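You operate a simulated robot arm through the tools that you are given. There is no shell and no other tool. Be economical: measure what you need, move in short steps, check, and stop when the job is done.

You are at the controls of a simulated robot arm. One attempt, no reset.

JOB
Put the red strap roll from the near top of the long table on top of the black bottle there and the blue strap roll on the top shelf of the pale wood bench. Fetch the white cup and stand it on the dark brown wooden coaster. Take the white card case from the far top of the long table and put it on the grey coaster. Put one of the lens from the far top of the long table on the middle top of the long table. Take the clipboard on the far top of the long table and put it away on the top of the side desk. Stack the small carton that says "C 10 cm" from the far top of the long table on top of the small carton marked "B 11 cm". Put one of the travel cups from the far top of the long table on the packing table before the feeder. Put the blue cup in the sink bowl. Count the wiping pads on the far top of the long table, then put as many of the round stops from the far top of the long table on the notebook. Any order will do. Set down upright: white cup, travel cup, blue cup.

It is judged by the outcome, as a careful person would: the job done as asked, and still so three seconds after it is handed in. It fails if anything else is knocked over, pushed out of place, dropped, spilled or broken.

ROBOT AND FRAMES
A 7-joint arm with a fingered hand on a trunk, on a base that drives. Base frame: it is fixed to the floor where the robot stands at the start and does not move with it; the origin is under the middle of the robot, x ahead of it, y to its left, z up; the surface under the hand at the start is at about z = 0.74. Units: m, rad, N and s.
Its first joint turns from -1.204 to 3.002 rad. Places, roughly: black bottle (6x6x13 cm) [0.3, 0.2, 0.8]; blue cup (7x7x11 cm) [0.6, 2, 0.8]; clipboard [1, 1.75, 0.75]; dark brown wooden coaster (8x8x2 cm) [0.9, -0.1, 0.7]; grey coaster (11x11x1 cm) [0.5, 1.5, 0.7]; lens [1, 1.5, 0.75]; middle top of the long table [0.7, 0.7, 0.7]; notebook (16x22x2 cm) [0.4, 2.1, 0.7]; packing table before the feeder (38x22 cm) [-2.26, 4.04, 0.86]; round stop [0.75, 2.25, 0.75]; sink bowl inside [1.3, 4.3, 0.7]; small carton [0.75, 2, 0.75]; strap roll [0.75, 0.25, 0.75]; top of the side desk [1.5, -2.4, 0.7]; top shelf of the pale wood bench (15x150 cm) [-2.74, 1.18, 1.24]; travel cup (8x7x13 cm) [0.3, 1.7, 0.8]; white card case [0.75, 1.5, 0.75]; white cup (7x7x11 cm) [1, 0, 0.8]; wiping pad (4x4x5 cm) [0.3, 1.9, 0.8]; wiping pad (5x4x4 cm) [0.4, 1.8, 0.8]. Payload 5 kg.
The tool frame sits at the grasp point between the pads (the TCP): z along the fingers, y along the line on which they close. The tips reach 0.032 m beyond it. The gripper opens to 0.16 m. The gripper's body begins 0.089 m behind the TCP. The gripper is a hand of 3 fingers: y runs from the thumb to the fingers, the wrist lies at [0, 0, -0.252] in the tool frame, and closing takes about 1.5 s.
Orientation is that of the tool frame in the base frame, as a unit quaternion [x, y, z, w]. With the fingers straight down and closing along the base's y, the tool's x points along the base's -x, its y along +y and its z along -z.

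CONTROLS
- The arm moves only by the tool apply_moves. Its argument "deltas" is a list that holds one entry, the list of rows, each a list of 7 numbers: the shift along the base's x, y, z in units of 30 mm (1.0 is 30 mm), then the turn, a rotation vector about the base's x, y, z in units of 8 degrees (1.0 is 8 degrees), then the finger opening in m, from 0 to 0.16. In form: [[[x, y, z, ax, ay, az, jaw], ...]]. A call has 1 to 8 rows; each row shifts and turns the commanded pose from where the row before left it. A call with a number of a shift or a turn outside -1 to 1 is refused whole. A row lasts 0.2 s, in which the tool goes at most 0.05 m and 0.15 rad; a call with a longer step from one row to the next is refused whole, and so is a gripper value outside its range. Where a pose cannot be reached the arm comes as near as it can. A force on the tool above 40 N (or 10 N above the force at the start of the call, whichever is more), or a blocked arm, ends the call early, and 0.2 s more pass. The fingers move at their own pace (about 0.108 m/s each) and stop on an object; they squeeze with about 29 N. The grip force told is the motor's: it shows also when the fingers shut on nothing. Time passes only in rows, and 0.2 s behind the last, so rows that do not move let the fingers close. It gives the time, the measured TCP pose, the force on the tool (base axes), the opening and the grip force at its end, in the units of the frame above (readings bear some noise), with the torque about the TCP (base axes, N m) and any sound that the robot's microphone picked up.
- Cameras (640 x 400 px; columns grow to the right, rows downward): "scene" is now at [0.1307, 0.0408, 1.4064]; the picture's right is [0.48, -0.87, -0.00], its down [-0.61, -0.34, -0.72] and it looks along [0.63, 0.35, -0.70] (base axes); focal length 222 px, centre (320, 200). "wrist" rides on the gripper at [0.065, -0.004, -0.116] in the tool frame; the picture's right is [0.06, 1.00, 0.00], its down [-0.87, 0.05, -0.49] and it looks along [-0.49, 0.03, 0.87] (tool axes); focal length 261 px, centre (320, 200). There is no depth. A picture from a camera that has moved, and an enlarged one, comes with that camera's place and axes in the base frame and with its lens. The place of the scene camera against the robot may be out by one fixed shift of up to 0.012 m in any direction.
- grab_frame(camera): a new picture of that camera. It takes no simulated time.
- lift_body(by): slides the trunk up (or, below 0, down) by that many m; the arm and the scene camera ride with it, the base frame stays. It gives what a move gives, with no picture.
- base_move(legs): drives the robot by 1 to 6 legs, each [ahead, left, turn to the left] in m, m and rad, along the robot's own axes; the way and the turn of a leg run together, so that a leg with both is an arc; at most 1.5 m and 3.142 rad a leg. The arm and the cameras ride along, it lands a little off, and it stops where it bumps. It gives what a move gives.
- preshape(shape): the hand has 3 fingers and takes this shape, open, in about a second: jaw (thumb against the fingers, like two jaws); tri (thumb and two fingers); tip (a fingertip pinch); poke (one finger out to press); point (the index stretched); flat (the hand flat); cup (the hand cupped); fist (a fist). The gripper value then closes the fingers along that shape, each until it touches; the sizes above hold for jaw. It gives what a move gives, with no picture.
- aim_head(pan, tilt): turns the head with the scene camera to pan (to the left, within 1.501 rad either way) and tilt (down, from -0.506 to 1.204), counted from straight ahead of the robot. It gives what a move gives.
- zoom(camera, box): a new picture of the part [left, top, right, bottom] of that camera's present view, enlarged. It takes no simulated time.
- job_done(): hands the job in; it is judged then, once.

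Go step by step. Nothing tells you exact positions but the pictures and the camera data: compare them with the known pose of the tool, close in by small moves and look again before you grip or let go. The budget is 567 turns and 360 pictures, counting those below and the enlarged ones. Unless the task says otherwise, let go and move clear before handing in, and close with one line.

The tools are called after ">>>" as name(argument=value, ...) on one line, values as JSON. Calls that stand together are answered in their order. apply_moves: Moves the arm, as the interface text tells. Its arguments: {"type":"object","properties":{"deltas":{"type":"array","items":{"type":"array","items":{"type":"array","items":{"type":"number"}}}}},"required":["deltas"]} The other tools are called the same way: lift_body (by) slides the trunk up or down; preshape (shape) gives the hand a shape; base_move (legs) drives the base; aim_head (pan, tilt) turns the head that bears the scene camera; grab_frame (camera) takes a picture; zoom (camera, box) takes an enlarged picture of a part of a camera's view; job_done () hands the job in.

At the start:

```text
time_s: 0.0
tcp_pos: [0.6462, 0.2529, 1.1722]
orientation: [-0.001, 1.0, 0.0, 0.0]
contact_force: [0.2, -0.3, 0.5]
wrist_torque: [-0.01, 0.01, -0.05]
gripper_width: 0.16
gripper_force: 0.1
shape: jaw
trunk travel left (down, up): [-0.575, 0.365]
robot x, y, heading: [-0.0015, 0.0021, -0.001]
head pan, tilt: [0.506, 0.771]
```

scene: 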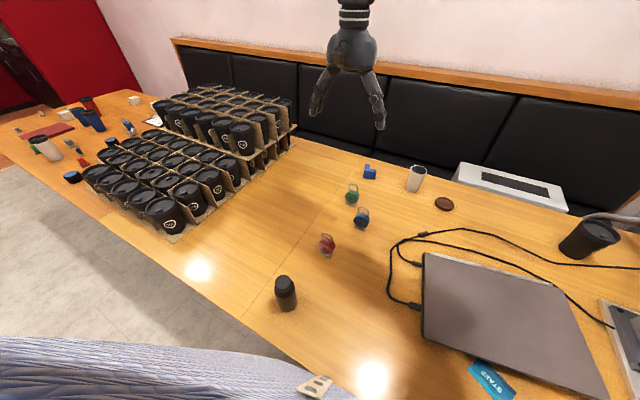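
wrist: 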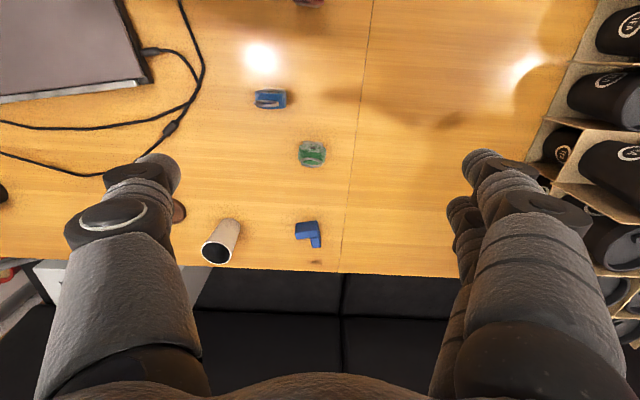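

I see the long table with the strap rolls, black bottle, white cup and coaster near me, and trays of travel cups farther left. I'll look closer at the near items first.

>>> zoom(camera="scene", box=[260, 140, 480, 320])

>>> zoom(camera="scene", box=[0, 70, 200, 200])

>>> zoom(camera="wrist", box=[180, 60, 400, 280])

```text
2.22 times, centred on (370, 230) of scene
camera zoom: at [0.1307, 0.0408, 1.4064], right [0.48, -0.87, 0.0], down [-0.61, -0.34, -0.72], along [0.63, 0.35, -0.7], focal length 494 px, centre (209, 133)
```

zoom: 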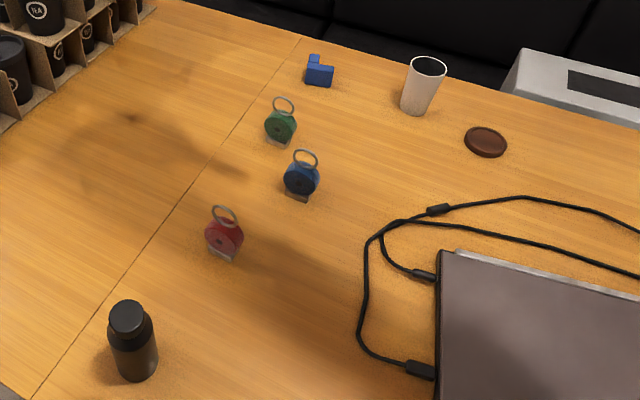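

```text
3.08 times, centred on (100, 135) of scene
camera zoom: at [0.1307, 0.0408, 1.4064], right [0.48, -0.87, 0.0], down [-0.61, -0.34, -0.72], along [0.63, 0.35, -0.7], focal length 684 px, centre (997, 400)
```

zoom: 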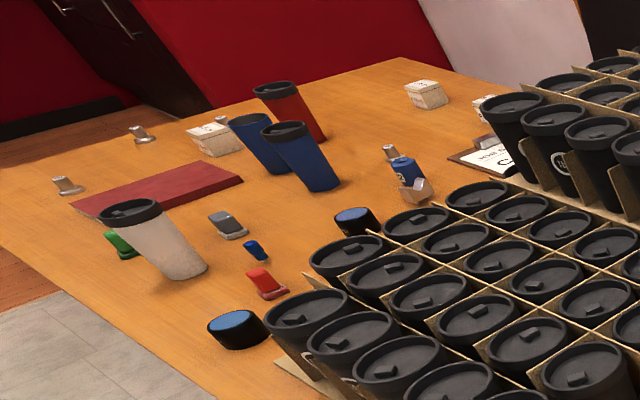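

```text
1.82 times, centred on (290, 170) of wrist
camera zoom: at [0.5805, 0.2496, 1.2886], right [-0.06, 1.0, 0.0], down [0.87, 0.05, 0.49], along [0.49, 0.03, -0.87], focal length 474 px, centre (374, 254)
```

zoom: 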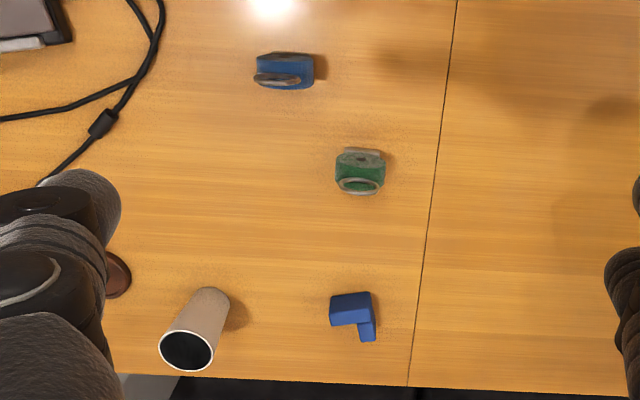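

The red roll is near (0.50, 0.23), blue roll (0.67, 0.17), bottle (0.30, 0.24), white cup (1.0, 0.04), coaster (0.95, -0.10). I'll start by lowering the hand over the red roll and looking with the wrist camera.

>>> apply_moves(deltas=[[[-0.7, -0.1, -0.9, 0, 0, 0, 0.16], [-0.7, -0.1, -0.9, 0, 0, 0, 0.16], [-0.7, -0.1, -0.9, 0, 0, 0, 0.16], [-0.7, -0.1, -0.9, 0, 0, 0, 0.16], [-0.7, -0.1, -0.9, 0, 0, 0, 0.16], [-0.7, -0.1, -0.9, 0, 0, 0, 0.16], [-0.7, -0.1, -0.9, 0, 0, 0, 0.16]]])

>>> grab_frame(camera="wrist")

>>> grab_frame(camera="scene")

```text
time_s: 1.6
tcp_pos: [0.4983, 0.2303, 0.9838]
orientation: [0.0, 1.0, 0.0, 0.0]
contact_force: [-0.7, -0.2, -0.5]
wrist_torque: [0.03, 0.02, -0.01]
gripper_width: 0.16
gripper_force: 0.0
shape: jaw
trunk travel left (down, up): [-0.575, 0.365]
robot x, y, heading: [0.0014, -0.0005, -0.002]
head pan, tilt: [0.506, 0.771]
```

```text
354 pictures are left
camera wrist: at [0.4337, 0.2276, 1.099], right [-0.06, 1.0, 0.0], down [0.87, 0.05, 0.49], along [0.49, 0.03, -0.87], focal length 261 px, centre (320, 200)
```

wrist: 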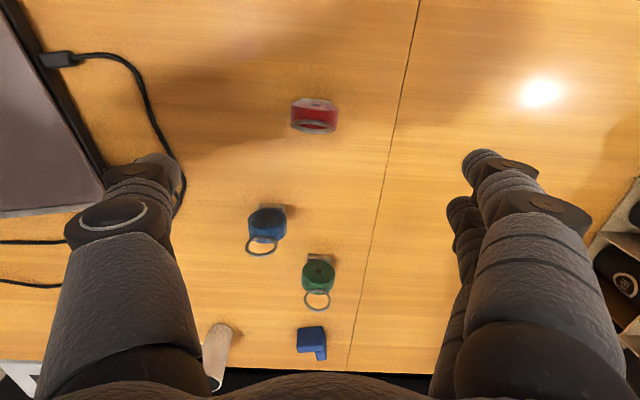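

```text
353 pictures are left
camera scene: at [0.1311, 0.0408, 1.4065], right [0.48, -0.87, 0.0], down [-0.61, -0.34, -0.72], along [0.63, 0.35, -0.7], focal length 222 px, centre (320, 200)
```

scene: 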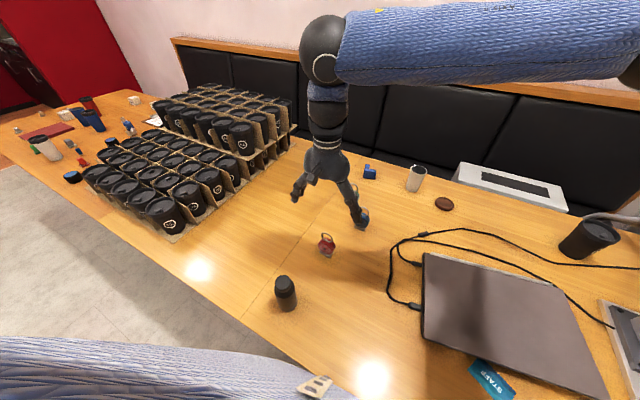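

>>> zoom(camera="wrist", box=[270, 80, 360, 150])

>>> zoom(camera="scene", box=[260, 220, 350, 320])

```text
5.71 times, centred on (315, 115) of wrist
camera zoom: at [0.4337, 0.2276, 1.099], right [-0.06, 1.0, 0.0], down [0.87, 0.05, 0.49], along [0.49, 0.03, -0.87], focal length 1489 px, centre (349, 686)
```

zoom: 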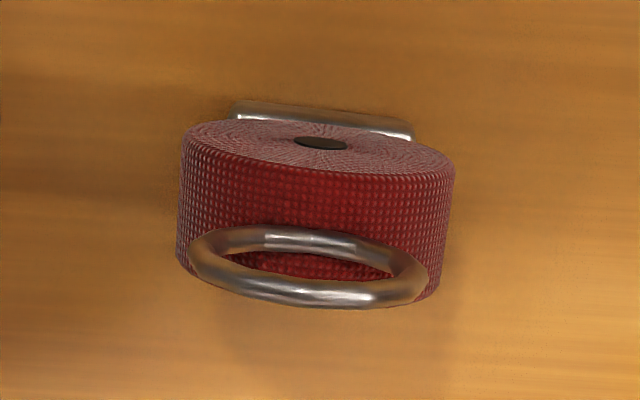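

```text
4.00 times, centred on (305, 270) of scene
camera zoom: at [0.1311, 0.0408, 1.4065], right [0.48, -0.87, 0.0], down [-0.61, -0.34, -0.72], along [0.63, 0.35, -0.7], focal length 888 px, centre (380, -80)
```

zoom: 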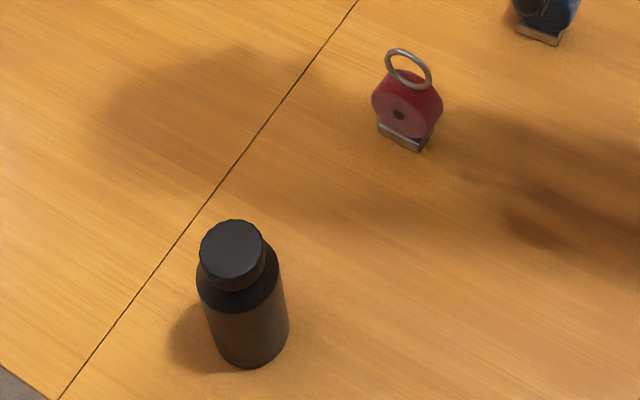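

The red roll is a disc of about 5.5 cm on a small foot, with its axis along x and a ring on top. I'll turn the hand about 85° so it closes on the flat faces.

>>> apply_moves(deltas=[[[0, 0, 0, 0, 0, 1, 0.16], [0, 0, 0, 0, 0, 1, 0.16], [0, 0, 0, 0, 0, 1, 0.16], [0, 0, 0, 0, 0, 1, 0.16], [0, 0, 0, 0, 0, 1, 0.16], [0, 0, 0, 0, 0, 1, 0.16], [0, 0, 0, 0, 0, 1, 0.16], [0, 0, 0, 0, 0, 1, 0.16]]])

>>> apply_moves(deltas=[[[0, 0, -0.9, 0, 0, 0.9, 0.12], [0, 0, -0.9, 0, 0, 0.9, 0.12], [0, 0, -0.9, 0, 0, 0.8, 0.12], [0, 0, 0, 0, 0, 0, 0.12]]])

>>> grab_frame(camera="wrist")

>>> zoom(camera="scene", box=[260, 180, 400, 320])

```text
time_s: 3.4
tcp_pos: [0.4994, 0.231, 0.9841]
orientation: [-0.53, 0.848, 0.0, -0.001]
contact_force: [0.3, 0.1, 0.7]
wrist_torque: [0.0, 0.0, 0.0]
gripper_width: 0.1598
gripper_force: 0.1
shape: jaw
trunk travel left (down, up): [-0.575, 0.365]
robot x, y, heading: [0.0026, 0.001, -0.0]
head pan, tilt: [0.506, 0.771]
```

```text
time_s: 4.4
tcp_pos: [0.4987, 0.2317, 0.9025]
orientation: [-0.675, 0.738, 0.0, 0.001]
contact_force: [0.4, -0.6, 0.3]
wrist_torque: [0.0, 0.0, -0.02]
gripper_width: 0.1202
gripper_force: 0.0
shape: jaw
trunk travel left (down, up): [-0.575, 0.365]
robot x, y, heading: [-0.0018, -0.0015, -0.005]
head pan, tilt: [0.506, 0.771]
```

```text
350 pictures are left
camera wrist: at [0.4965, 0.1675, 1.019], right [-1.0, 0.03, 0.0], down [0.02, 0.87, 0.49], along [0.01, 0.49, -0.87], focal length 261 px, centre (320, 200)
```

wrist: 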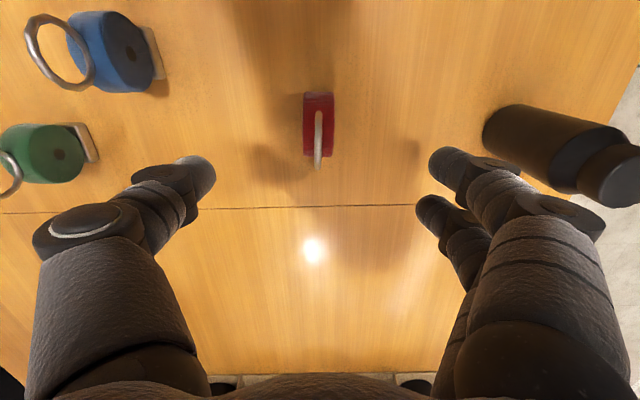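

```text
2.86 times, centred on (330, 250) of scene
camera zoom: at [0.1302, 0.0407, 1.4065], right [0.48, -0.87, 0.0], down [-0.61, -0.34, -0.72], along [0.63, 0.35, -0.7], focal length 635 px, centre (291, 57)
```

zoom: 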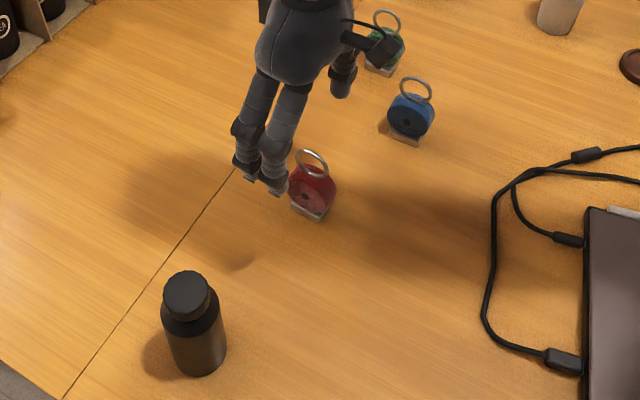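

Aligned with the roll; I shift y by -13 mm, go down to about z 0.785 and close.

>>> apply_moves(deltas=[[[0, -0.22, -0.8, 0, 0, 0, 0.1], [0, -0.22, -0.8, 0, 0, 0, 0.1], [0, 0, -0.8, 0, 0, 0, 0.1], [0, 0, -0.8, 0, 0, 0, 0.1], [0, 0, -0.72, 0, 0, 0, 0.1]]])

>>> grab_frame(camera="wrist")

```text
time_s: 5.6
tcp_pos: [0.4989, 0.219, 0.7832]
orientation: [-0.674, 0.739, 0.0, 0.0]
contact_force: [0.5, 0.3, -0.4]
wrist_torque: [-0.02, 0.01, -0.03]
gripper_width: 0.1005
gripper_force: 0.0
shape: jaw
trunk travel left (down, up): [-0.575, 0.365]
robot x, y, heading: [-0.0002, -0.0005, -0.004]
head pan, tilt: [0.506, 0.771]
```

```text
348 pictures are left
camera wrist: at [0.497, 0.1543, 0.9003], right [-1.0, 0.03, 0.0], down [0.02, 0.87, 0.49], along [0.01, 0.49, -0.87], focal length 261 px, centre (320, 200)
```

wrist: 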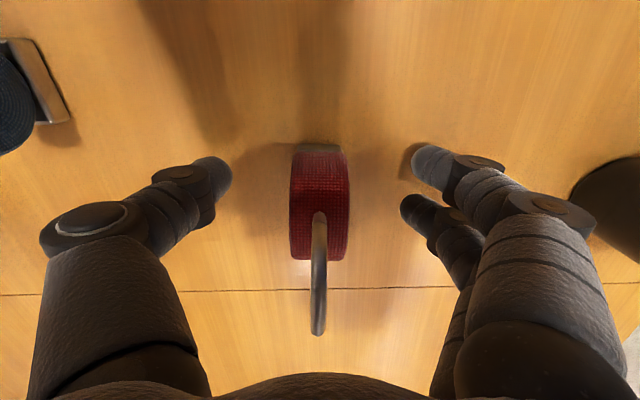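

>>> apply_moves(deltas=[[[0, 0, 0, 0, 0, 0, 0], [0, 0, 0, 0, 0, 0, 0], [0, 0, 0, 0, 0, 0, 0], [0, 0, 0, 0, 0, 0, 0], [0, 0, 0, 0, 0, 0, 0], [0, 0, 0, 0, 0, 0, 0]]])

>>> grab_frame(camera="wrist")

```text
time_s: 7.0
tcp_pos: [0.4983, 0.2177, 0.7845]
orientation: [-0.674, 0.738, 0.0, 0.0]
contact_force: [0.4, -0.6, 0.2]
wrist_torque: [-0.03, 0.0, 0.01]
gripper_width: 0.0205
gripper_force: 29.0
shape: jaw
trunk travel left (down, up): [-0.575, 0.365]
robot x, y, heading: [0.003, -0.001, 0.001]
head pan, tilt: [0.506, 0.771]
```

```text
347 pictures are left
camera wrist: at [0.4968, 0.1543, 0.9005], right [-1.0, 0.03, 0.0], down [0.02, 0.87, 0.49], along [0.01, 0.49, -0.87], focal length 261 px, centre (320, 200)
```

wrist: 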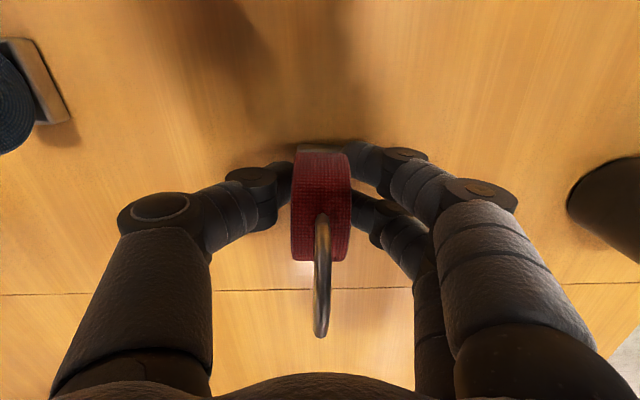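

Held firmly. I lift and look for the bottle cap with the wrist camera.

>>> apply_moves(deltas=[[[0, 0, 1, 0, 0, 0, 0], [0, 0, 1, 0, 0, 0, 0], [0, 0, 1, 0, 0, 0, 0], [0, 0, 1, 0, 0, 0, 0], [0, 0, 1, 0, 0, 0, 0], [0, 0, 1, 0, 0, 0, 0], [-0.8, 0, 0.5, 0, 0, 0, 0], [-0.8, 0, 0, 0, 0, 0, 0]]])

>>> grab_frame(camera="wrist")

```text
time_s: 8.8
tcp_pos: [0.4507, 0.2186, 0.9814]
orientation: [-0.674, 0.738, -0.001, 0.0]
contact_force: [0.7, -0.2, -1.3]
wrist_torque: [0.0, 0.01, -0.03]
gripper_width: 0.0203
gripper_force: 29.5
shape: jaw
trunk travel left (down, up): [-0.575, 0.365]
robot x, y, heading: [0.0027, -0.0015, -0.002]
head pan, tilt: [0.506, 0.771]
```

```text
346 pictures are left
camera wrist: at [0.4488, 0.1538, 1.0966], right [-1.0, 0.03, 0.0], down [0.02, 0.87, 0.49], along [0.01, 0.49, -0.87], focal length 261 px, centre (320, 200)
```

wrist: 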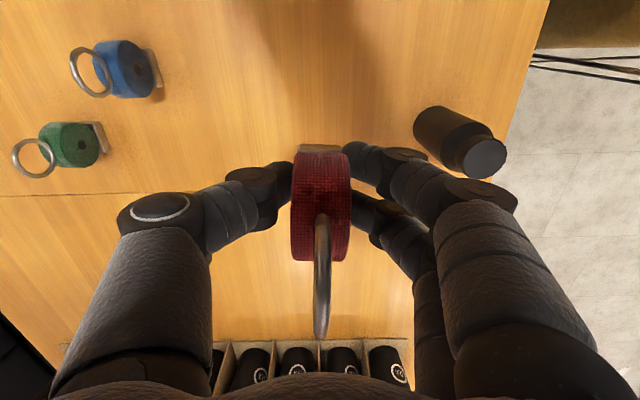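

The bottle cap is at about (0.301, 0.241), top near z 0.87. I bring the roll above it.

>>> apply_moves(deltas=[[[-0.9, 0.1, 0, 0, 0, 0, 0], [-0.9, 0.1, 0, 0, 0, 0, 0], [-0.9, 0.1, 0, 0, 0, 0, 0], [-0.9, 0.1, 0, 0, 0, 0, 0], [-0.9, 0.1, 0, 0, 0, 0, 0], [-0.5, 0.1, 0, 0, 0, 0, 0], [0, 0, 0, 0, 0, 0, 0]]])

>>> grab_frame(camera="wrist")

>>> zoom(camera="scene", box=[220, 180, 380, 320])

```text
time_s: 10.4
tcp_pos: [0.3005, 0.2366, 0.9797]
orientation: [-0.674, 0.738, 0.0, 0.0]
contact_force: [-0.2, 0.1, -1.5]
wrist_torque: [0.03, -0.02, 0.02]
gripper_width: 0.0204
gripper_force: 29.3
shape: jaw
trunk travel left (down, up): [-0.575, 0.365]
robot x, y, heading: [-0.0011, 0.0011, -0.001]
head pan, tilt: [0.506, 0.771]
```

```text
345 pictures are left
camera wrist: at [0.2988, 0.1723, 1.0959], right [-1.0, 0.03, 0.0], down [0.02, 0.87, 0.49], along [0.01, 0.49, -0.87], focal length 261 px, centre (320, 200)
```

wrist: 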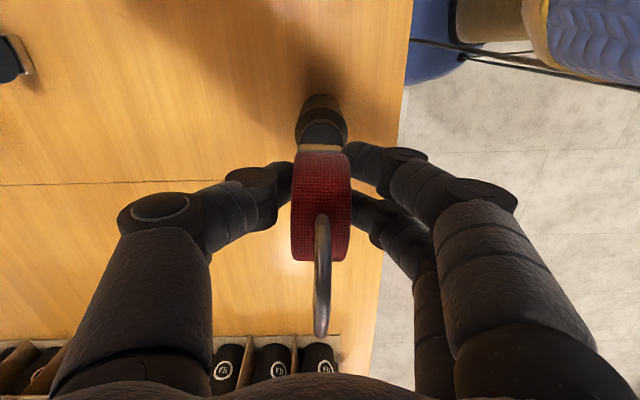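

```text
2.86 times, centred on (300, 250) of scene
camera zoom: at [0.1308, 0.0406, 1.4064], right [0.48, -0.87, 0.0], down [-0.61, -0.34, -0.72], along [0.63, 0.35, -0.7], focal length 635 px, centre (377, 57)
```

zoom: 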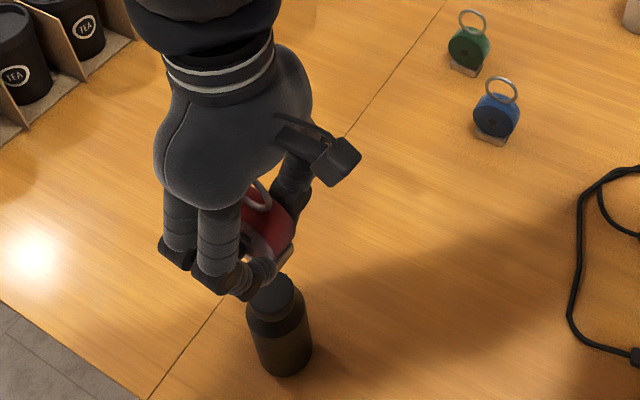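

>>> apply_moves(deltas=[[[0, 0, -0.8, 0, 0, 0, 0], [0, 0, -0.8, 0, 0, 0, 0], [0, 0, -0.2, 0, 0, 0, 0]]])

>>> grab_frame(camera="wrist")

>>> zoom(camera="scene", box=[240, 200, 340, 300])

```text
time_s: 11.2
tcp_pos: [0.3012, 0.2358, 0.9263]
orientation: [-0.675, 0.738, 0.0, 0.0]
contact_force: [0.4, 0.7, -1.2]
wrist_torque: [-0.04, 0.0, -0.03]
gripper_width: 0.0201
gripper_force: 29.3
shape: jaw
trunk travel left (down, up): [-0.575, 0.365]
robot x, y, heading: [0.0004, 0.0002, 0.005]
head pan, tilt: [0.506, 0.771]
```

```text
343 pictures are left
camera wrist: at [0.2986, 0.1725, 1.0417], right [-1.0, 0.03, 0.0], down [0.02, 0.87, 0.49], along [0.01, 0.49, -0.87], focal length 261 px, centre (320, 200)
```

wrist: 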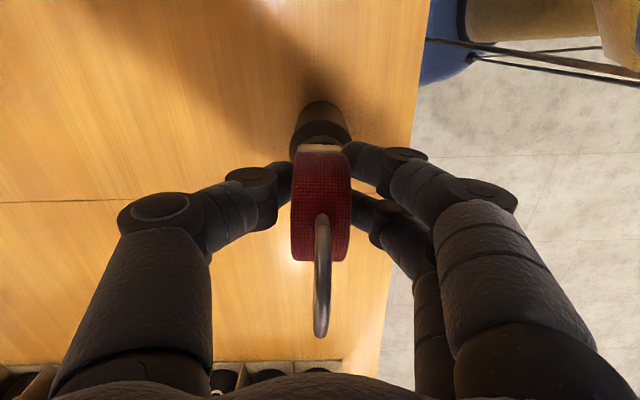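

```text
4.00 times, centred on (290, 250) of scene
camera zoom: at [0.1307, 0.0408, 1.4065], right [0.48, -0.87, 0.0], down [-0.61, -0.34, -0.72], along [0.63, 0.35, -0.7], focal length 888 px, centre (440, 0)
```

zoom: 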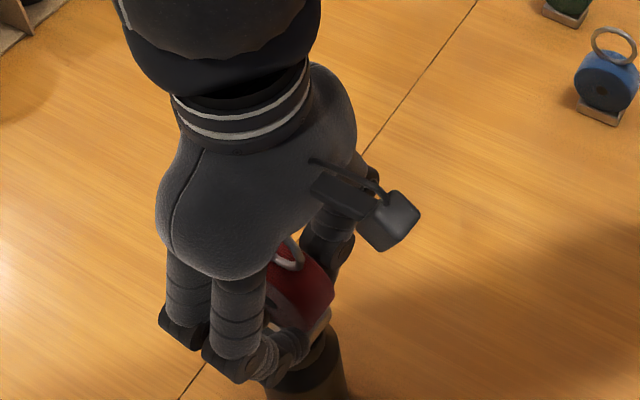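

>>> apply_moves(deltas=[[[0, 0, -0.12, 0, 0, 0, 0], [0, 0, -0.12, 0, 0, 0, 0], [0, 0, -0.1, 0, 0, 0, 0]]])

```text
time_s: 12.0
tcp_pos: [0.3007, 0.2366, 0.9153]
orientation: [-0.674, 0.738, 0.0, -0.001]
contact_force: [0.2, 0.1, -0.5]
wrist_torque: [-0.02, 0.0, 0.04]
gripper_width: 0.0206
gripper_force: 28.7
shape: jaw
trunk travel left (down, up): [-0.575, 0.365]
robot x, y, heading: [-0.001, -0.0019, -0.001]
head pan, tilt: [0.506, 0.771]
```

>>> apply_moves(deltas=[[[0, 0, -0.07, 0, 0, 0, 0], [0, 0, 0, 0, 0, 0, 0]]])

>>> grab_frame(camera="wrist")

```text
time_s: 12.6
tcp_pos: [0.2997, 0.2365, 0.9142]
orientation: [-0.674, 0.739, 0.0, 0.0]
contact_force: [0.5, 1.1, 3.2]
wrist_torque: [0.0, 0.03, -0.05]
gripper_width: 0.0206
gripper_force: 28.7
shape: jaw
trunk travel left (down, up): [-0.575, 0.365]
robot x, y, heading: [0.0034, -0.0033, -0.002]
head pan, tilt: [0.506, 0.771]
```

```text
341 pictures are left
camera wrist: at [0.2983, 0.1722, 1.0297], right [-1.0, 0.03, 0.0], down [0.02, 0.87, 0.49], along [0.01, 0.49, -0.87], focal length 261 px, centre (320, 200)
```

wrist: 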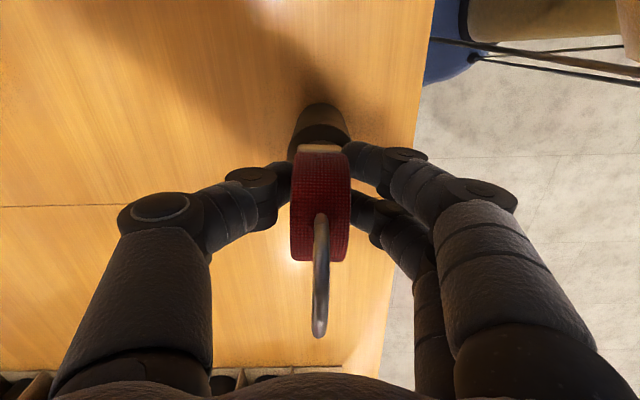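

Contact felt; I open the fingers gently and rise.

>>> apply_moves(deltas=[[[0, 0, 0, 0, 0, 0, 0.03], [0, 0, 0, 0, 0, 0, 0.05], [0, 0, 0, 0, 0, 0, 0.08], [0, 0, 0, 0, 0, 0, 0.08]]])

>>> grab_frame(camera="wrist")

```text
time_s: 13.6
tcp_pos: [0.3003, 0.2369, 0.9128]
orientation: [-0.674, 0.739, 0.0, 0.0]
contact_force: [-0.3, 0.0, -0.3]
wrist_torque: [-0.03, -0.02, 0.0]
gripper_width: 0.0793
gripper_force: 0.1
shape: jaw
trunk travel left (down, up): [-0.575, 0.365]
robot x, y, heading: [-0.0011, -0.0044, -0.0]
head pan, tilt: [0.506, 0.771]
```

```text
340 pictures are left
camera wrist: at [0.2984, 0.1722, 1.0296], right [-1.0, 0.03, 0.0], down [0.02, 0.87, 0.49], along [0.01, 0.49, -0.87], focal length 261 px, centre (320, 200)
```

wrist: 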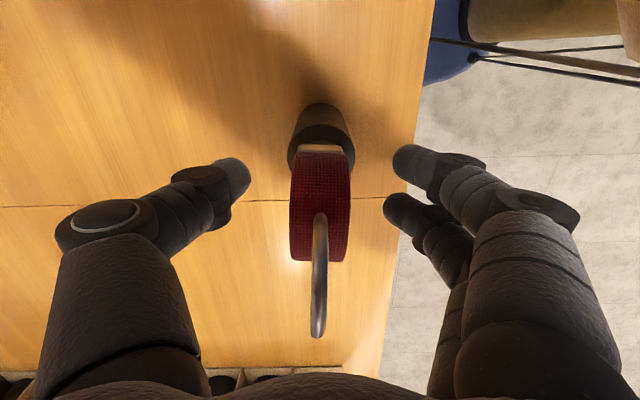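

The red roll sits on the bottle. I rise, then drive 6 cm ahead for reach to the white cup.

>>> apply_moves(deltas=[[[0, 0, 0.6, 0, 0, 0, 0.09], [0, 0, 1, 0, 0, 0, 0.12], [0, 0, 1, 0, 0, 0, 0.12], [0, 0, 1, 0, 0, 0, 0.12], [0, 0, 1, 0, 0, 0, 0.12], [0, 0, 1, 0, 0, 0, 0.12], [0.5, 0, 1, 0, 0, 0, 0.12], [1, -0.3, 0, 0, 0, 0, 0.12]]])

>>> apply_moves(deltas=[[[1, -0.3, 0, 0, 0, -0.8, 0.12], [1, -0.3, 0, 0, 0, -0.8, 0.12], [1, -0.3, 0, 0, 0, -0.8, 0.12], [1, -0.3, 0, 0, 0, -0.8, 0.12], [1, -0.3, 0, 0, 0, -0.8, 0.12], [1, -0.3, 0, 0, 0, -0.8, 0.12], [1, -0.3, 0, 0, 0, -0.8, 0.12], [1, -0.3, 0, 0, 0, -0.8, 0.12]]])

>>> zoom(camera="scene", box=[240, 200, 340, 300])

```text
time_s: 15.4
tcp_pos: [0.3472, 0.2256, 1.1121]
orientation: [-0.675, 0.738, 0.0, 0.0]
contact_force: [-0.4, -0.4, -0.7]
wrist_torque: [0.04, 0.0, -0.01]
gripper_width: 0.12
gripper_force: 0.1
shape: jaw
trunk travel left (down, up): [-0.575, 0.365]
robot x, y, heading: [0.0005, -0.0007, -0.002]
head pan, tilt: [0.506, 0.771]
```

```text
time_s: 17.2
tcp_pos: [0.5875, 0.1559, 1.112]
orientation: [-0.288, 0.958, 0.0, 0.0]
contact_force: [-0.6, 0.6, 0.2]
wrist_torque: [0.02, 0.0, -0.02]
gripper_width: 0.1197
gripper_force: 0.0
shape: jaw
trunk travel left (down, up): [-0.575, 0.365]
robot x, y, heading: [-0.0013, 0.0027, 0.002]
head pan, tilt: [0.506, 0.771]
```

```text
4.00 times, centred on (290, 250) of scene
camera zoom: at [0.1313, 0.0404, 1.4064], right [0.48, -0.87, 0.0], down [-0.61, -0.34, -0.72], along [0.63, 0.35, -0.7], focal length 888 px, centre (440, 0)
```

zoom: 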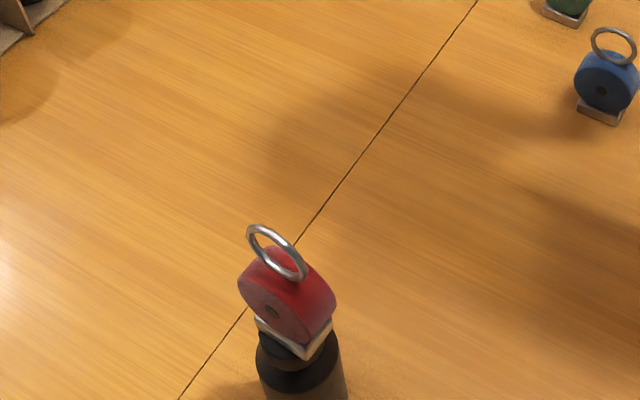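

Red roll done. Now drive a bit ahead and move toward the white cup.

>>> base_move(legs=[[0.06, 0, 0]])

>>> apply_moves(deltas=[[[1, -0.4, 0, 0, 0, -0.8, 0.13], [1, -0.4, 0, 0, 0, -0.8, 0.13], [1, -0.4, 0, 0, 0, -0.8, 0.13], [1, -0.4, 0, 0, 0, -0.8, 0.13], [1, -0.4, 0, 0, 0, -0.8, 0.13], [1, -0.4, 0, 0, 0, 0, 0.13], [1, -0.4, 0, 0, 0, 0, 0.13], [0, 0, 0, 0, 0, 0, 0.13]]])

>>> grab_frame(camera="wrist")

>>> grab_frame(camera="scene")

```text
time_s: 18.2
tcp_pos: [0.6499, 0.155, 1.1102]
orientation: [-0.289, 0.957, -0.002, -0.001]
contact_force: [0.7, 0.8, -0.4]
wrist_torque: [-0.02, 0.05, 0.0]
gripper_width: 0.1196
gripper_force: 0.1
shape: jaw
trunk travel left (down, up): [-0.575, 0.365]
robot x, y, heading: [0.0583, 0.0031, 0.002]
head pan, tilt: [0.506, 0.771]
```

```text
time_s: 20.0
tcp_pos: [0.8572, 0.0722, 1.1128]
orientation: [-0.014, 1.0, 0.0, 0.0]
contact_force: [-0.2, -0.4, -1.1]
wrist_torque: [-0.02, 0.02, 0.0]
gripper_width: 0.1299
gripper_force: 0.0
shape: jaw
trunk travel left (down, up): [-0.575, 0.365]
robot x, y, heading: [0.0613, -0.0043, -0.006]
head pan, tilt: [0.506, 0.771]
```

```text
338 pictures are left
camera wrist: at [0.7916, 0.0669, 1.2281], right [-0.09, 1.0, 0.0], down [0.87, 0.08, 0.49], along [0.49, 0.04, -0.87], focal length 261 px, centre (320, 200)
```

wrist: 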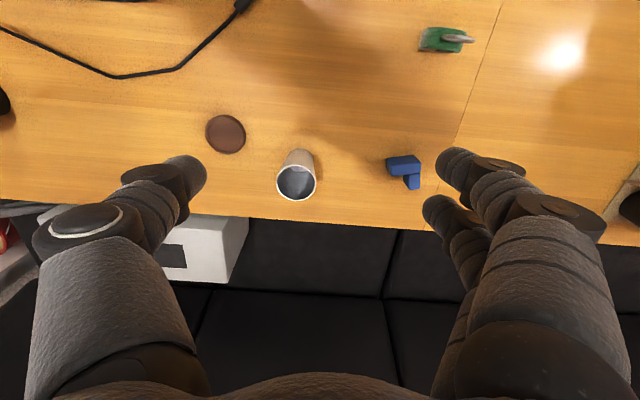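

```text
337 pictures are left
camera scene: at [0.1903, 0.0408, 1.4065], right [0.48, -0.87, 0.0], down [-0.61, -0.34, -0.72], along [0.63, 0.35, -0.7], focal length 222 px, centre (320, 200)
```

scene: 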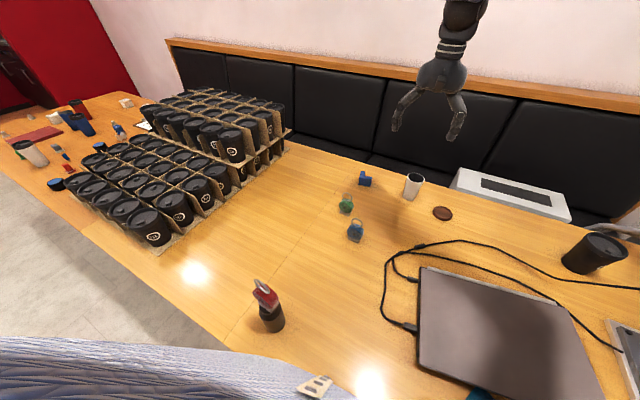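

White cup centre ≈ (0.975, 0.043), coaster ≈ (0.934, -0.093). I move above the cup and partially lower.

>>> apply_moves(deltas=[[[0.8, -0.2, -0.7, 0, 0, 0, 0.13], [0.8, -0.2, -0.7, 0, 0, 0, 0.13], [0.8, -0.2, -0.7, 0, 0, 0, 0.13], [0.8, -0.2, -0.7, 0, 0, 0, 0.13], [0.73, -0.17, -0.7, 0, 0, 0, 0.13], [0, 0, -0.5, 0, 0, 0, 0.13], [0, 0, 0, 0, 0, 0, 0.13]]])

>>> grab_frame(camera="wrist")

```text
time_s: 21.6
tcp_pos: [0.9748, 0.0423, 0.9923]
orientation: [-0.014, 1.0, 0.0, -0.001]
contact_force: [0.0, 0.7, 0.3]
wrist_torque: [0.01, 0.0, -0.02]
gripper_width: 0.1294
gripper_force: 0.1
shape: jaw
trunk travel left (down, up): [-0.575, 0.365]
robot x, y, heading: [0.0589, 0.0014, 0.0]
head pan, tilt: [0.506, 0.771]
```

```text
336 pictures are left
camera wrist: at [0.9101, 0.0381, 1.1075], right [-0.09, 1.0, 0.0], down [0.87, 0.08, 0.49], along [0.49, 0.04, -0.87], focal length 261 px, centre (320, 200)
```

wrist: 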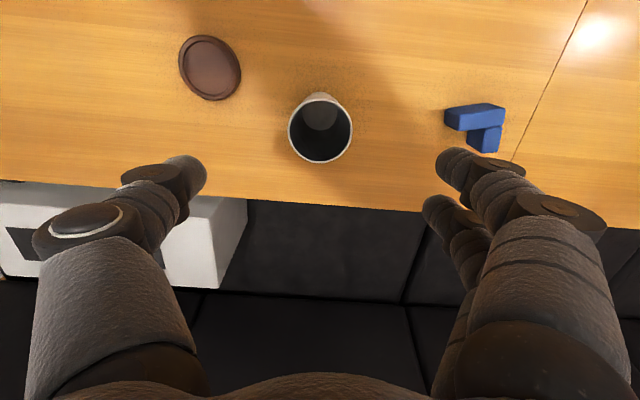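

>>> apply_moves(deltas=[[[0, 0, -0.92, 0, 0, 0, 0.13], [0, 0, -0.92, 0, 0, 0, 0.13], [0, 0, -0.92, 0, 0, 0, 0.13], [0, 0, -0.92, 0, 0, 0, 0.13], [0, 0, -0.92, 0, 0, 0, 0.13], [0, 0, -0.92, 0, 0, 0, 0.13], [0, 0, -0.8, 0, 0, 0, 0.13]]])

>>> apply_moves(deltas=[[[0, 0, 0, 0, 0, 0, 0.1], [0, 0, 0, 0, 0, 0, 0.06], [0, 0, 0, 0, 0, 0, 0.05], [0, 0, 0, 0, 0, 0, 0.05], [0, 0, 0, 0, 0, 0, 0.05]]])

>>> grab_frame(camera="wrist")

```text
time_s: 23.2
tcp_pos: [0.9742, 0.0433, 0.8006]
orientation: [-0.015, 1.0, 0.0, -0.001]
contact_force: [0.5, -0.2, 0.1]
wrist_torque: [0.02, 0.01, 0.01]
gripper_width: 0.1297
gripper_force: 0.0
shape: jaw
trunk travel left (down, up): [-0.575, 0.365]
robot x, y, heading: [0.062, -0.0005, 0.0]
head pan, tilt: [0.506, 0.771]
```

```text
time_s: 24.4
tcp_pos: [0.974, 0.0436, 0.8008]
orientation: [-0.014, 1.0, 0.001, -0.001]
contact_force: [0.2, 0.6, -0.6]
wrist_torque: [0.0, 0.02, -0.01]
gripper_width: 0.0516
gripper_force: 0.0
shape: jaw
trunk travel left (down, up): [-0.575, 0.365]
robot x, y, heading: [0.0588, 0.002, -0.001]
head pan, tilt: [0.506, 0.771]
```

```text
335 pictures are left
camera wrist: at [0.9096, 0.0384, 0.9173], right [-0.09, 1.0, 0.0], down [0.87, 0.08, 0.49], along [0.49, 0.04, -0.87], focal length 261 px, centre (320, 200)
```

wrist: 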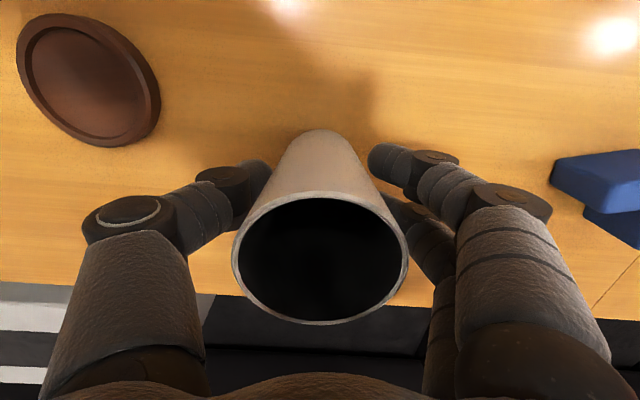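

>>> apply_moves(deltas=[[[0, 0, 0, 0, 0, 0, 0.03], [0, 0, 0, 0, 0, 0, 0.0], [0, 0, 0, 0, 0, 0, 0.0], [0, 0, 0, 0, 0, 0, 0.0]]])

>>> grab_frame(camera="wrist")

```text
time_s: 25.4
tcp_pos: [0.9751, 0.0435, 0.8018]
orientation: [-0.014, 1.0, -0.001, -0.001]
contact_force: [0.2, -0.1, 0.4]
wrist_torque: [-0.01, 0.03, 0.02]
gripper_width: 0.0473
gripper_force: 10.5
shape: jaw
trunk travel left (down, up): [-0.575, 0.365]
robot x, y, heading: [0.062, -0.0032, 0.001]
head pan, tilt: [0.506, 0.771]
```

```text
334 pictures are left
camera wrist: at [0.9096, 0.0384, 0.9172], right [-0.09, 1.0, 0.0], down [0.87, 0.08, 0.49], along [0.49, 0.04, -0.87], focal length 261 px, centre (320, 200)
```

wrist: 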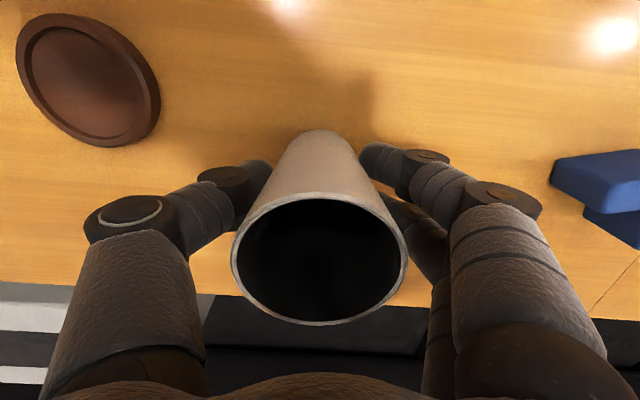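

>>> apply_moves(deltas=[[[0, 0, 0, 0, 0, 0, 0], [0, 0, 0, 0, 0, 0, 0], [0, 0, 0.5, 0, 0, 0, 0], [0, 0, 0.7, 0, 0, 0, 0], [0, 0, 0.9, 0, 0, 0, 0]]])

>>> grab_frame(camera="wrist")

```text
time_s: 26.6
tcp_pos: [0.9748, 0.0426, 0.8645]
orientation: [-0.014, 1.0, 0.001, 0.0]
contact_force: [-0.1, -0.4, -0.7]
wrist_torque: [0.0, -0.01, 0.01]
gripper_width: 0.0474
gripper_force: 9.6
shape: jaw
trunk travel left (down, up): [-0.575, 0.365]
robot x, y, heading: [0.0586, -0.0028, 0.003]
head pan, tilt: [0.506, 0.771]
```

```text
333 pictures are left
camera wrist: at [0.9097, 0.0378, 0.9811], right [-0.09, 1.0, 0.0], down [0.87, 0.08, 0.49], along [0.49, 0.04, -0.87], focal length 261 px, centre (320, 200)
```

wrist: 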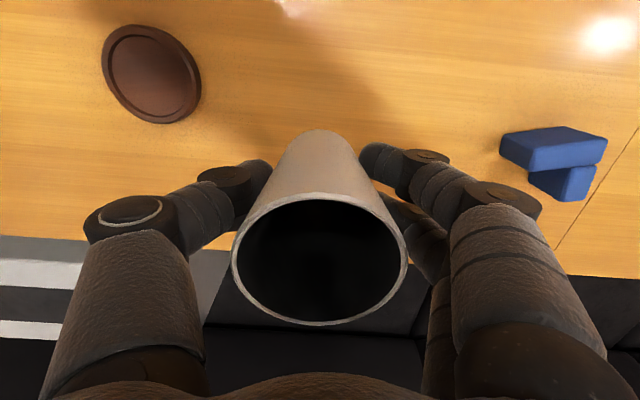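

>>> apply_moves(deltas=[[[-0.26, -0.92, 0, 0, 0, 0, 0], [-0.26, -0.92, 0, 0, 0, 0, 0], [-0.26, -0.92, 0, 0, 0, 0, 0], [-0.26, -0.92, 0, 0, 0, 0, 0], [-0.26, -0.88, 0, 0, 0, 0, 0], [0, 0, 0, 0, 0, 0, 0]]])

>>> grab_frame(camera="wrist")

>>> zoom(camera="scene", box=[380, 150, 480, 250])

```text
time_s: 28.0
tcp_pos: [0.9358, -0.0933, 0.8639]
orientation: [-0.014, 1.0, 0.0, -0.001]
contact_force: [-0.2, -0.1, -0.7]
wrist_torque: [0.0, 0.0, -0.02]
gripper_width: 0.0474
gripper_force: 10.1
shape: jaw
trunk travel left (down, up): [-0.575, 0.365]
robot x, y, heading: [0.0567, -0.0012, 0.002]
head pan, tilt: [0.506, 0.771]
```

```text
332 pictures are left
camera wrist: at [0.8708, -0.099, 0.9804], right [-0.09, 1.0, 0.0], down [0.87, 0.08, 0.49], along [0.49, 0.04, -0.87], focal length 261 px, centre (320, 200)
```

wrist: 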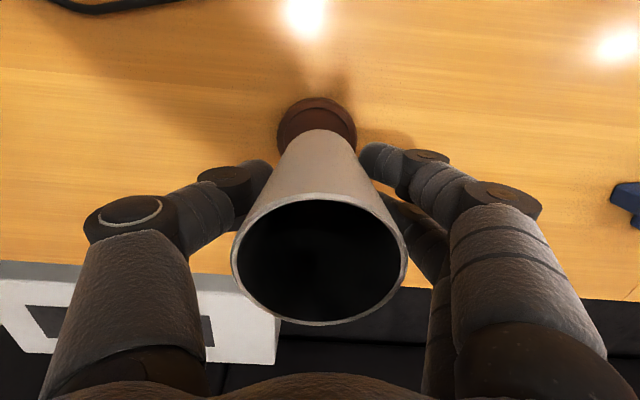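

```text
4.00 times, centred on (430, 200) of scene
camera zoom: at [0.191, 0.0412, 1.4064], right [0.48, -0.87, 0.0], down [-0.61, -0.34, -0.72], along [0.63, 0.35, -0.7], focal length 888 px, centre (-120, 200)
```

zoom: 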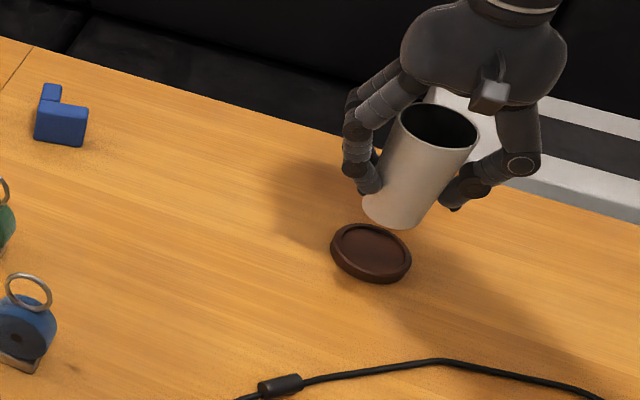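

>>> apply_moves(deltas=[[[0, 0, -0.6, 0, 0, 0, 0], [0, 0, -0.6, 0, 0, 0, 0], [0, 0, -0.1, 0, 0, 0, 0], [0, 0, -0.1, 0, 0, 0, 0]]])

>>> zoom(camera="scene", box=[400, 160, 470, 230])

```text
time_s: 29.0
tcp_pos: [0.9358, -0.0943, 0.8227]
orientation: [-0.014, 1.0, 0.0, 0.0]
contact_force: [0.3, 0.6, -0.3]
wrist_torque: [-0.01, 0.05, -0.01]
gripper_width: 0.0471
gripper_force: 10.3
shape: jaw
trunk travel left (down, up): [-0.575, 0.365]
robot x, y, heading: [0.0625, 0.0004, 0.003]
head pan, tilt: [0.506, 0.771]
```

```text
5.71 times, centred on (435, 195) of scene
camera zoom: at [0.1911, 0.0405, 1.4064], right [0.48, -0.87, 0.0], down [-0.61, -0.34, -0.72], along [0.63, 0.35, -0.7], focal length 1269 px, centre (-337, 229)
```

zoom: 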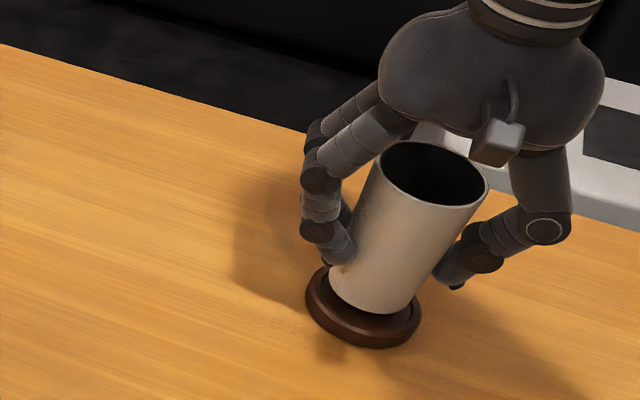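

>>> apply_moves(deltas=[[[0, 0, -0.1, 0, 0, 0, 0], [0, 0, -0.1, 0, 0, 0, 0], [0, 0, 0, 0, 0, 0, 0]]])

```text
time_s: 29.8
tcp_pos: [0.9345, -0.0937, 0.8164]
orientation: [-0.013, 1.0, 0.001, -0.001]
contact_force: [-0.3, -0.1, -1.9]
wrist_torque: [0.01, 0.03, -0.01]
gripper_width: 0.0471
gripper_force: 9.7
shape: jaw
trunk travel left (down, up): [-0.575, 0.365]
robot x, y, heading: [0.0571, -0.0023, -0.001]
head pan, tilt: [0.506, 0.771]
```

>>> apply_moves(deltas=[[[0, 0, -0.08, 0, 0, 0, 0], [0, 0, 0, 0, 0, 0, 0]]])

>>> apply_moves(deltas=[[[0, 0, -0.08, 0, 0, 0, 0], [0, 0, 0, 0, 0, 0, 0]]])

>>> zoom(camera="scene", box=[400, 160, 470, 230])

```text
time_s: 30.4
tcp_pos: [0.9362, -0.0939, 0.8157]
orientation: [-0.013, 1.0, 0.0, 0.0]
contact_force: [0.3, 0.6, 5.2]
wrist_torque: [-0.01, -0.03, 0.02]
gripper_width: 0.0475
gripper_force: 10.1
shape: jaw
trunk travel left (down, up): [-0.575, 0.365]
robot x, y, heading: [0.0562, -0.0015, 0.005]
head pan, tilt: [0.506, 0.771]
```

```text
time_s: 31.0
tcp_pos: [0.9356, -0.0938, 0.813]
orientation: [-0.014, 1.0, 0.0, 0.001]
contact_force: [0.4, -1.1, 17.0]
wrist_torque: [0.01, -0.06, 0.03]
gripper_width: 0.0481
gripper_force: 10.4
shape: jaw
trunk travel left (down, up): [-0.575, 0.365]
robot x, y, heading: [0.0554, -0.002, 0.0]
head pan, tilt: [0.506, 0.771]
```

```text
5.71 times, centred on (435, 195) of scene
camera zoom: at [0.1893, 0.0408, 1.4067], right [0.48, -0.87, 0.0], down [-0.61, -0.34, -0.72], along [0.63, 0.35, -0.7], focal length 1269 px, centre (-337, 229)
```

zoom: 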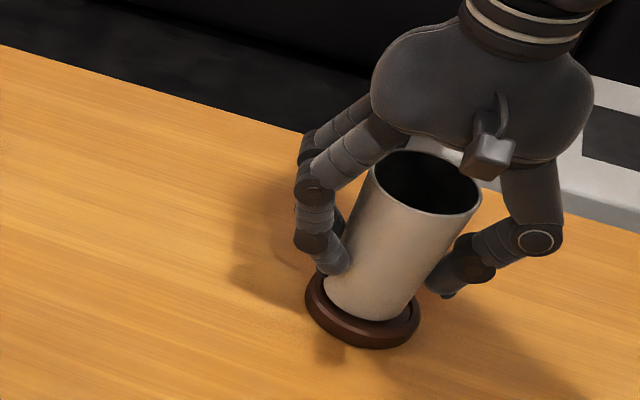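

Cup is seated in the coaster. I relieve a little and open.

>>> apply_moves(deltas=[[[0, 0, 0.06, 0, 0, 0, 0], [0, 0, 0, 0, 0, 0, 0.06], [0, 0, 0, 0, 0, 0, 0.09], [0, 0, 0, 0, 0, 0, 0.13], [0, 0, 0, 0, 0, 0, 0.13]]])

>>> apply_moves(deltas=[[[0, 0, 0.6, 0, 0, 0, 0.13], [0, 0, 1, 0, 0, 0, 0.13], [0, 0, 1, 0, 0, 0, 0.13], [0, 0, 1, 0, 0, 0, 0.13], [0, 0, 1, 0, 0, 0, 0.13], [0, 0, 1, 0, 0, 0, 0.13], [-0.5, 0.4, 1, 0, 0, 0, 0.13]]])

>>> grab_frame(camera="wrist")

```text
time_s: 32.2
tcp_pos: [0.9346, -0.0944, 0.8132]
orientation: [-0.014, 1.0, 0.0, -0.001]
contact_force: [-0.8, -0.7, 0.9]
wrist_torque: [0.0, -0.01, 0.02]
gripper_width: 0.1298
gripper_force: 0.1
shape: jaw
trunk travel left (down, up): [-0.575, 0.365]
robot x, y, heading: [0.061, 0.0001, 0.0]
head pan, tilt: [0.506, 0.771]
```

```text
time_s: 33.8
tcp_pos: [0.9194, -0.0811, 1.0136]
orientation: [-0.014, 1.0, -0.001, 0.0]
contact_force: [0.6, -0.2, -0.1]
wrist_torque: [-0.06, -0.02, 0.01]
gripper_width: 0.1298
gripper_force: 0.0
shape: jaw
trunk travel left (down, up): [-0.575, 0.365]
robot x, y, heading: [0.0605, 0.0008, 0.001]
head pan, tilt: [0.506, 0.771]
```

```text
328 pictures are left
camera wrist: at [0.8545, -0.0868, 1.1289], right [-0.09, 1.0, 0.0], down [0.87, 0.08, 0.49], along [0.49, 0.04, -0.87], focal length 261 px, centre (320, 200)
```

wrist: 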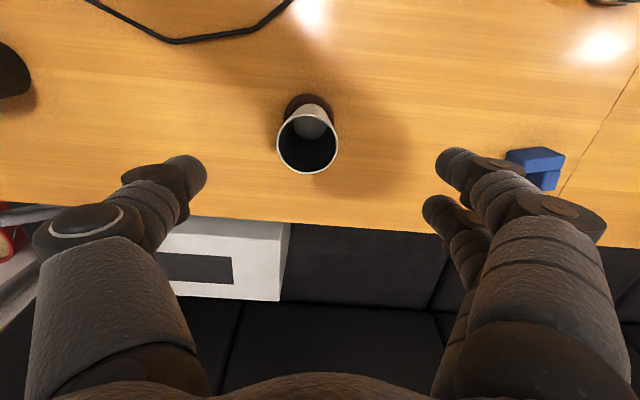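

White cup done. Now over to the blue strap roll, with a look from above.

>>> apply_moves(deltas=[[[-1, 1, 0.2, 0, 0, 0, 0.13], [-1, 1, 0, 0, 0, 0, 0.13], [-1, 1, 0, 0, 0, 0, 0.13], [-1, 1, 0, 0, 0, 0, 0.13], [-1, 1, 0, 0, 0, 0, 0.13], [-1, 1, 0, 0, 0, 0, 0.13], [-1, 1, -0.4, 0, 0, 0, 0.13], [-1, 1, -0.6, 0, 0, 0, 0.13]]])

>>> zoom(camera="wrist", box=[220, 50, 420, 250])

```text
time_s: 35.6
tcp_pos: [0.6811, 0.1575, 0.9858]
orientation: [-0.014, 1.0, -0.001, -0.001]
contact_force: [-0.2, 0.0, -0.7]
wrist_torque: [-0.01, -0.01, 0.0]
gripper_width: 0.1297
gripper_force: 0.0
shape: jaw
trunk travel left (down, up): [-0.575, 0.365]
robot x, y, heading: [0.0592, 0.0007, 0.0]
head pan, tilt: [0.506, 0.771]
```

```text
2.00 times, centred on (320, 150) of wrist
camera zoom: at [0.6159, 0.1541, 1.1031], right [-0.09, 1.0, 0.0], down [0.87, 0.08, 0.49], along [0.49, 0.04, -0.87], focal length 521 px, centre (320, 300)
```

zoom: 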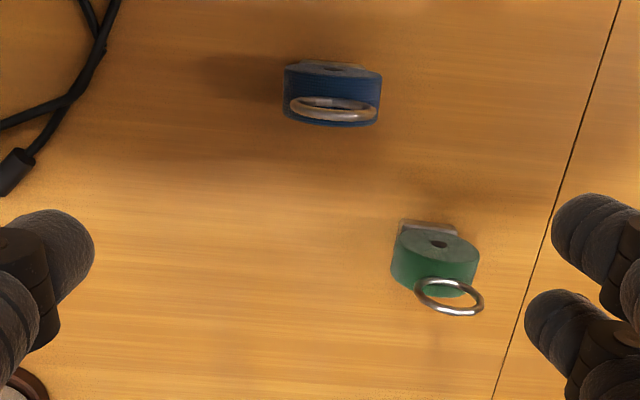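

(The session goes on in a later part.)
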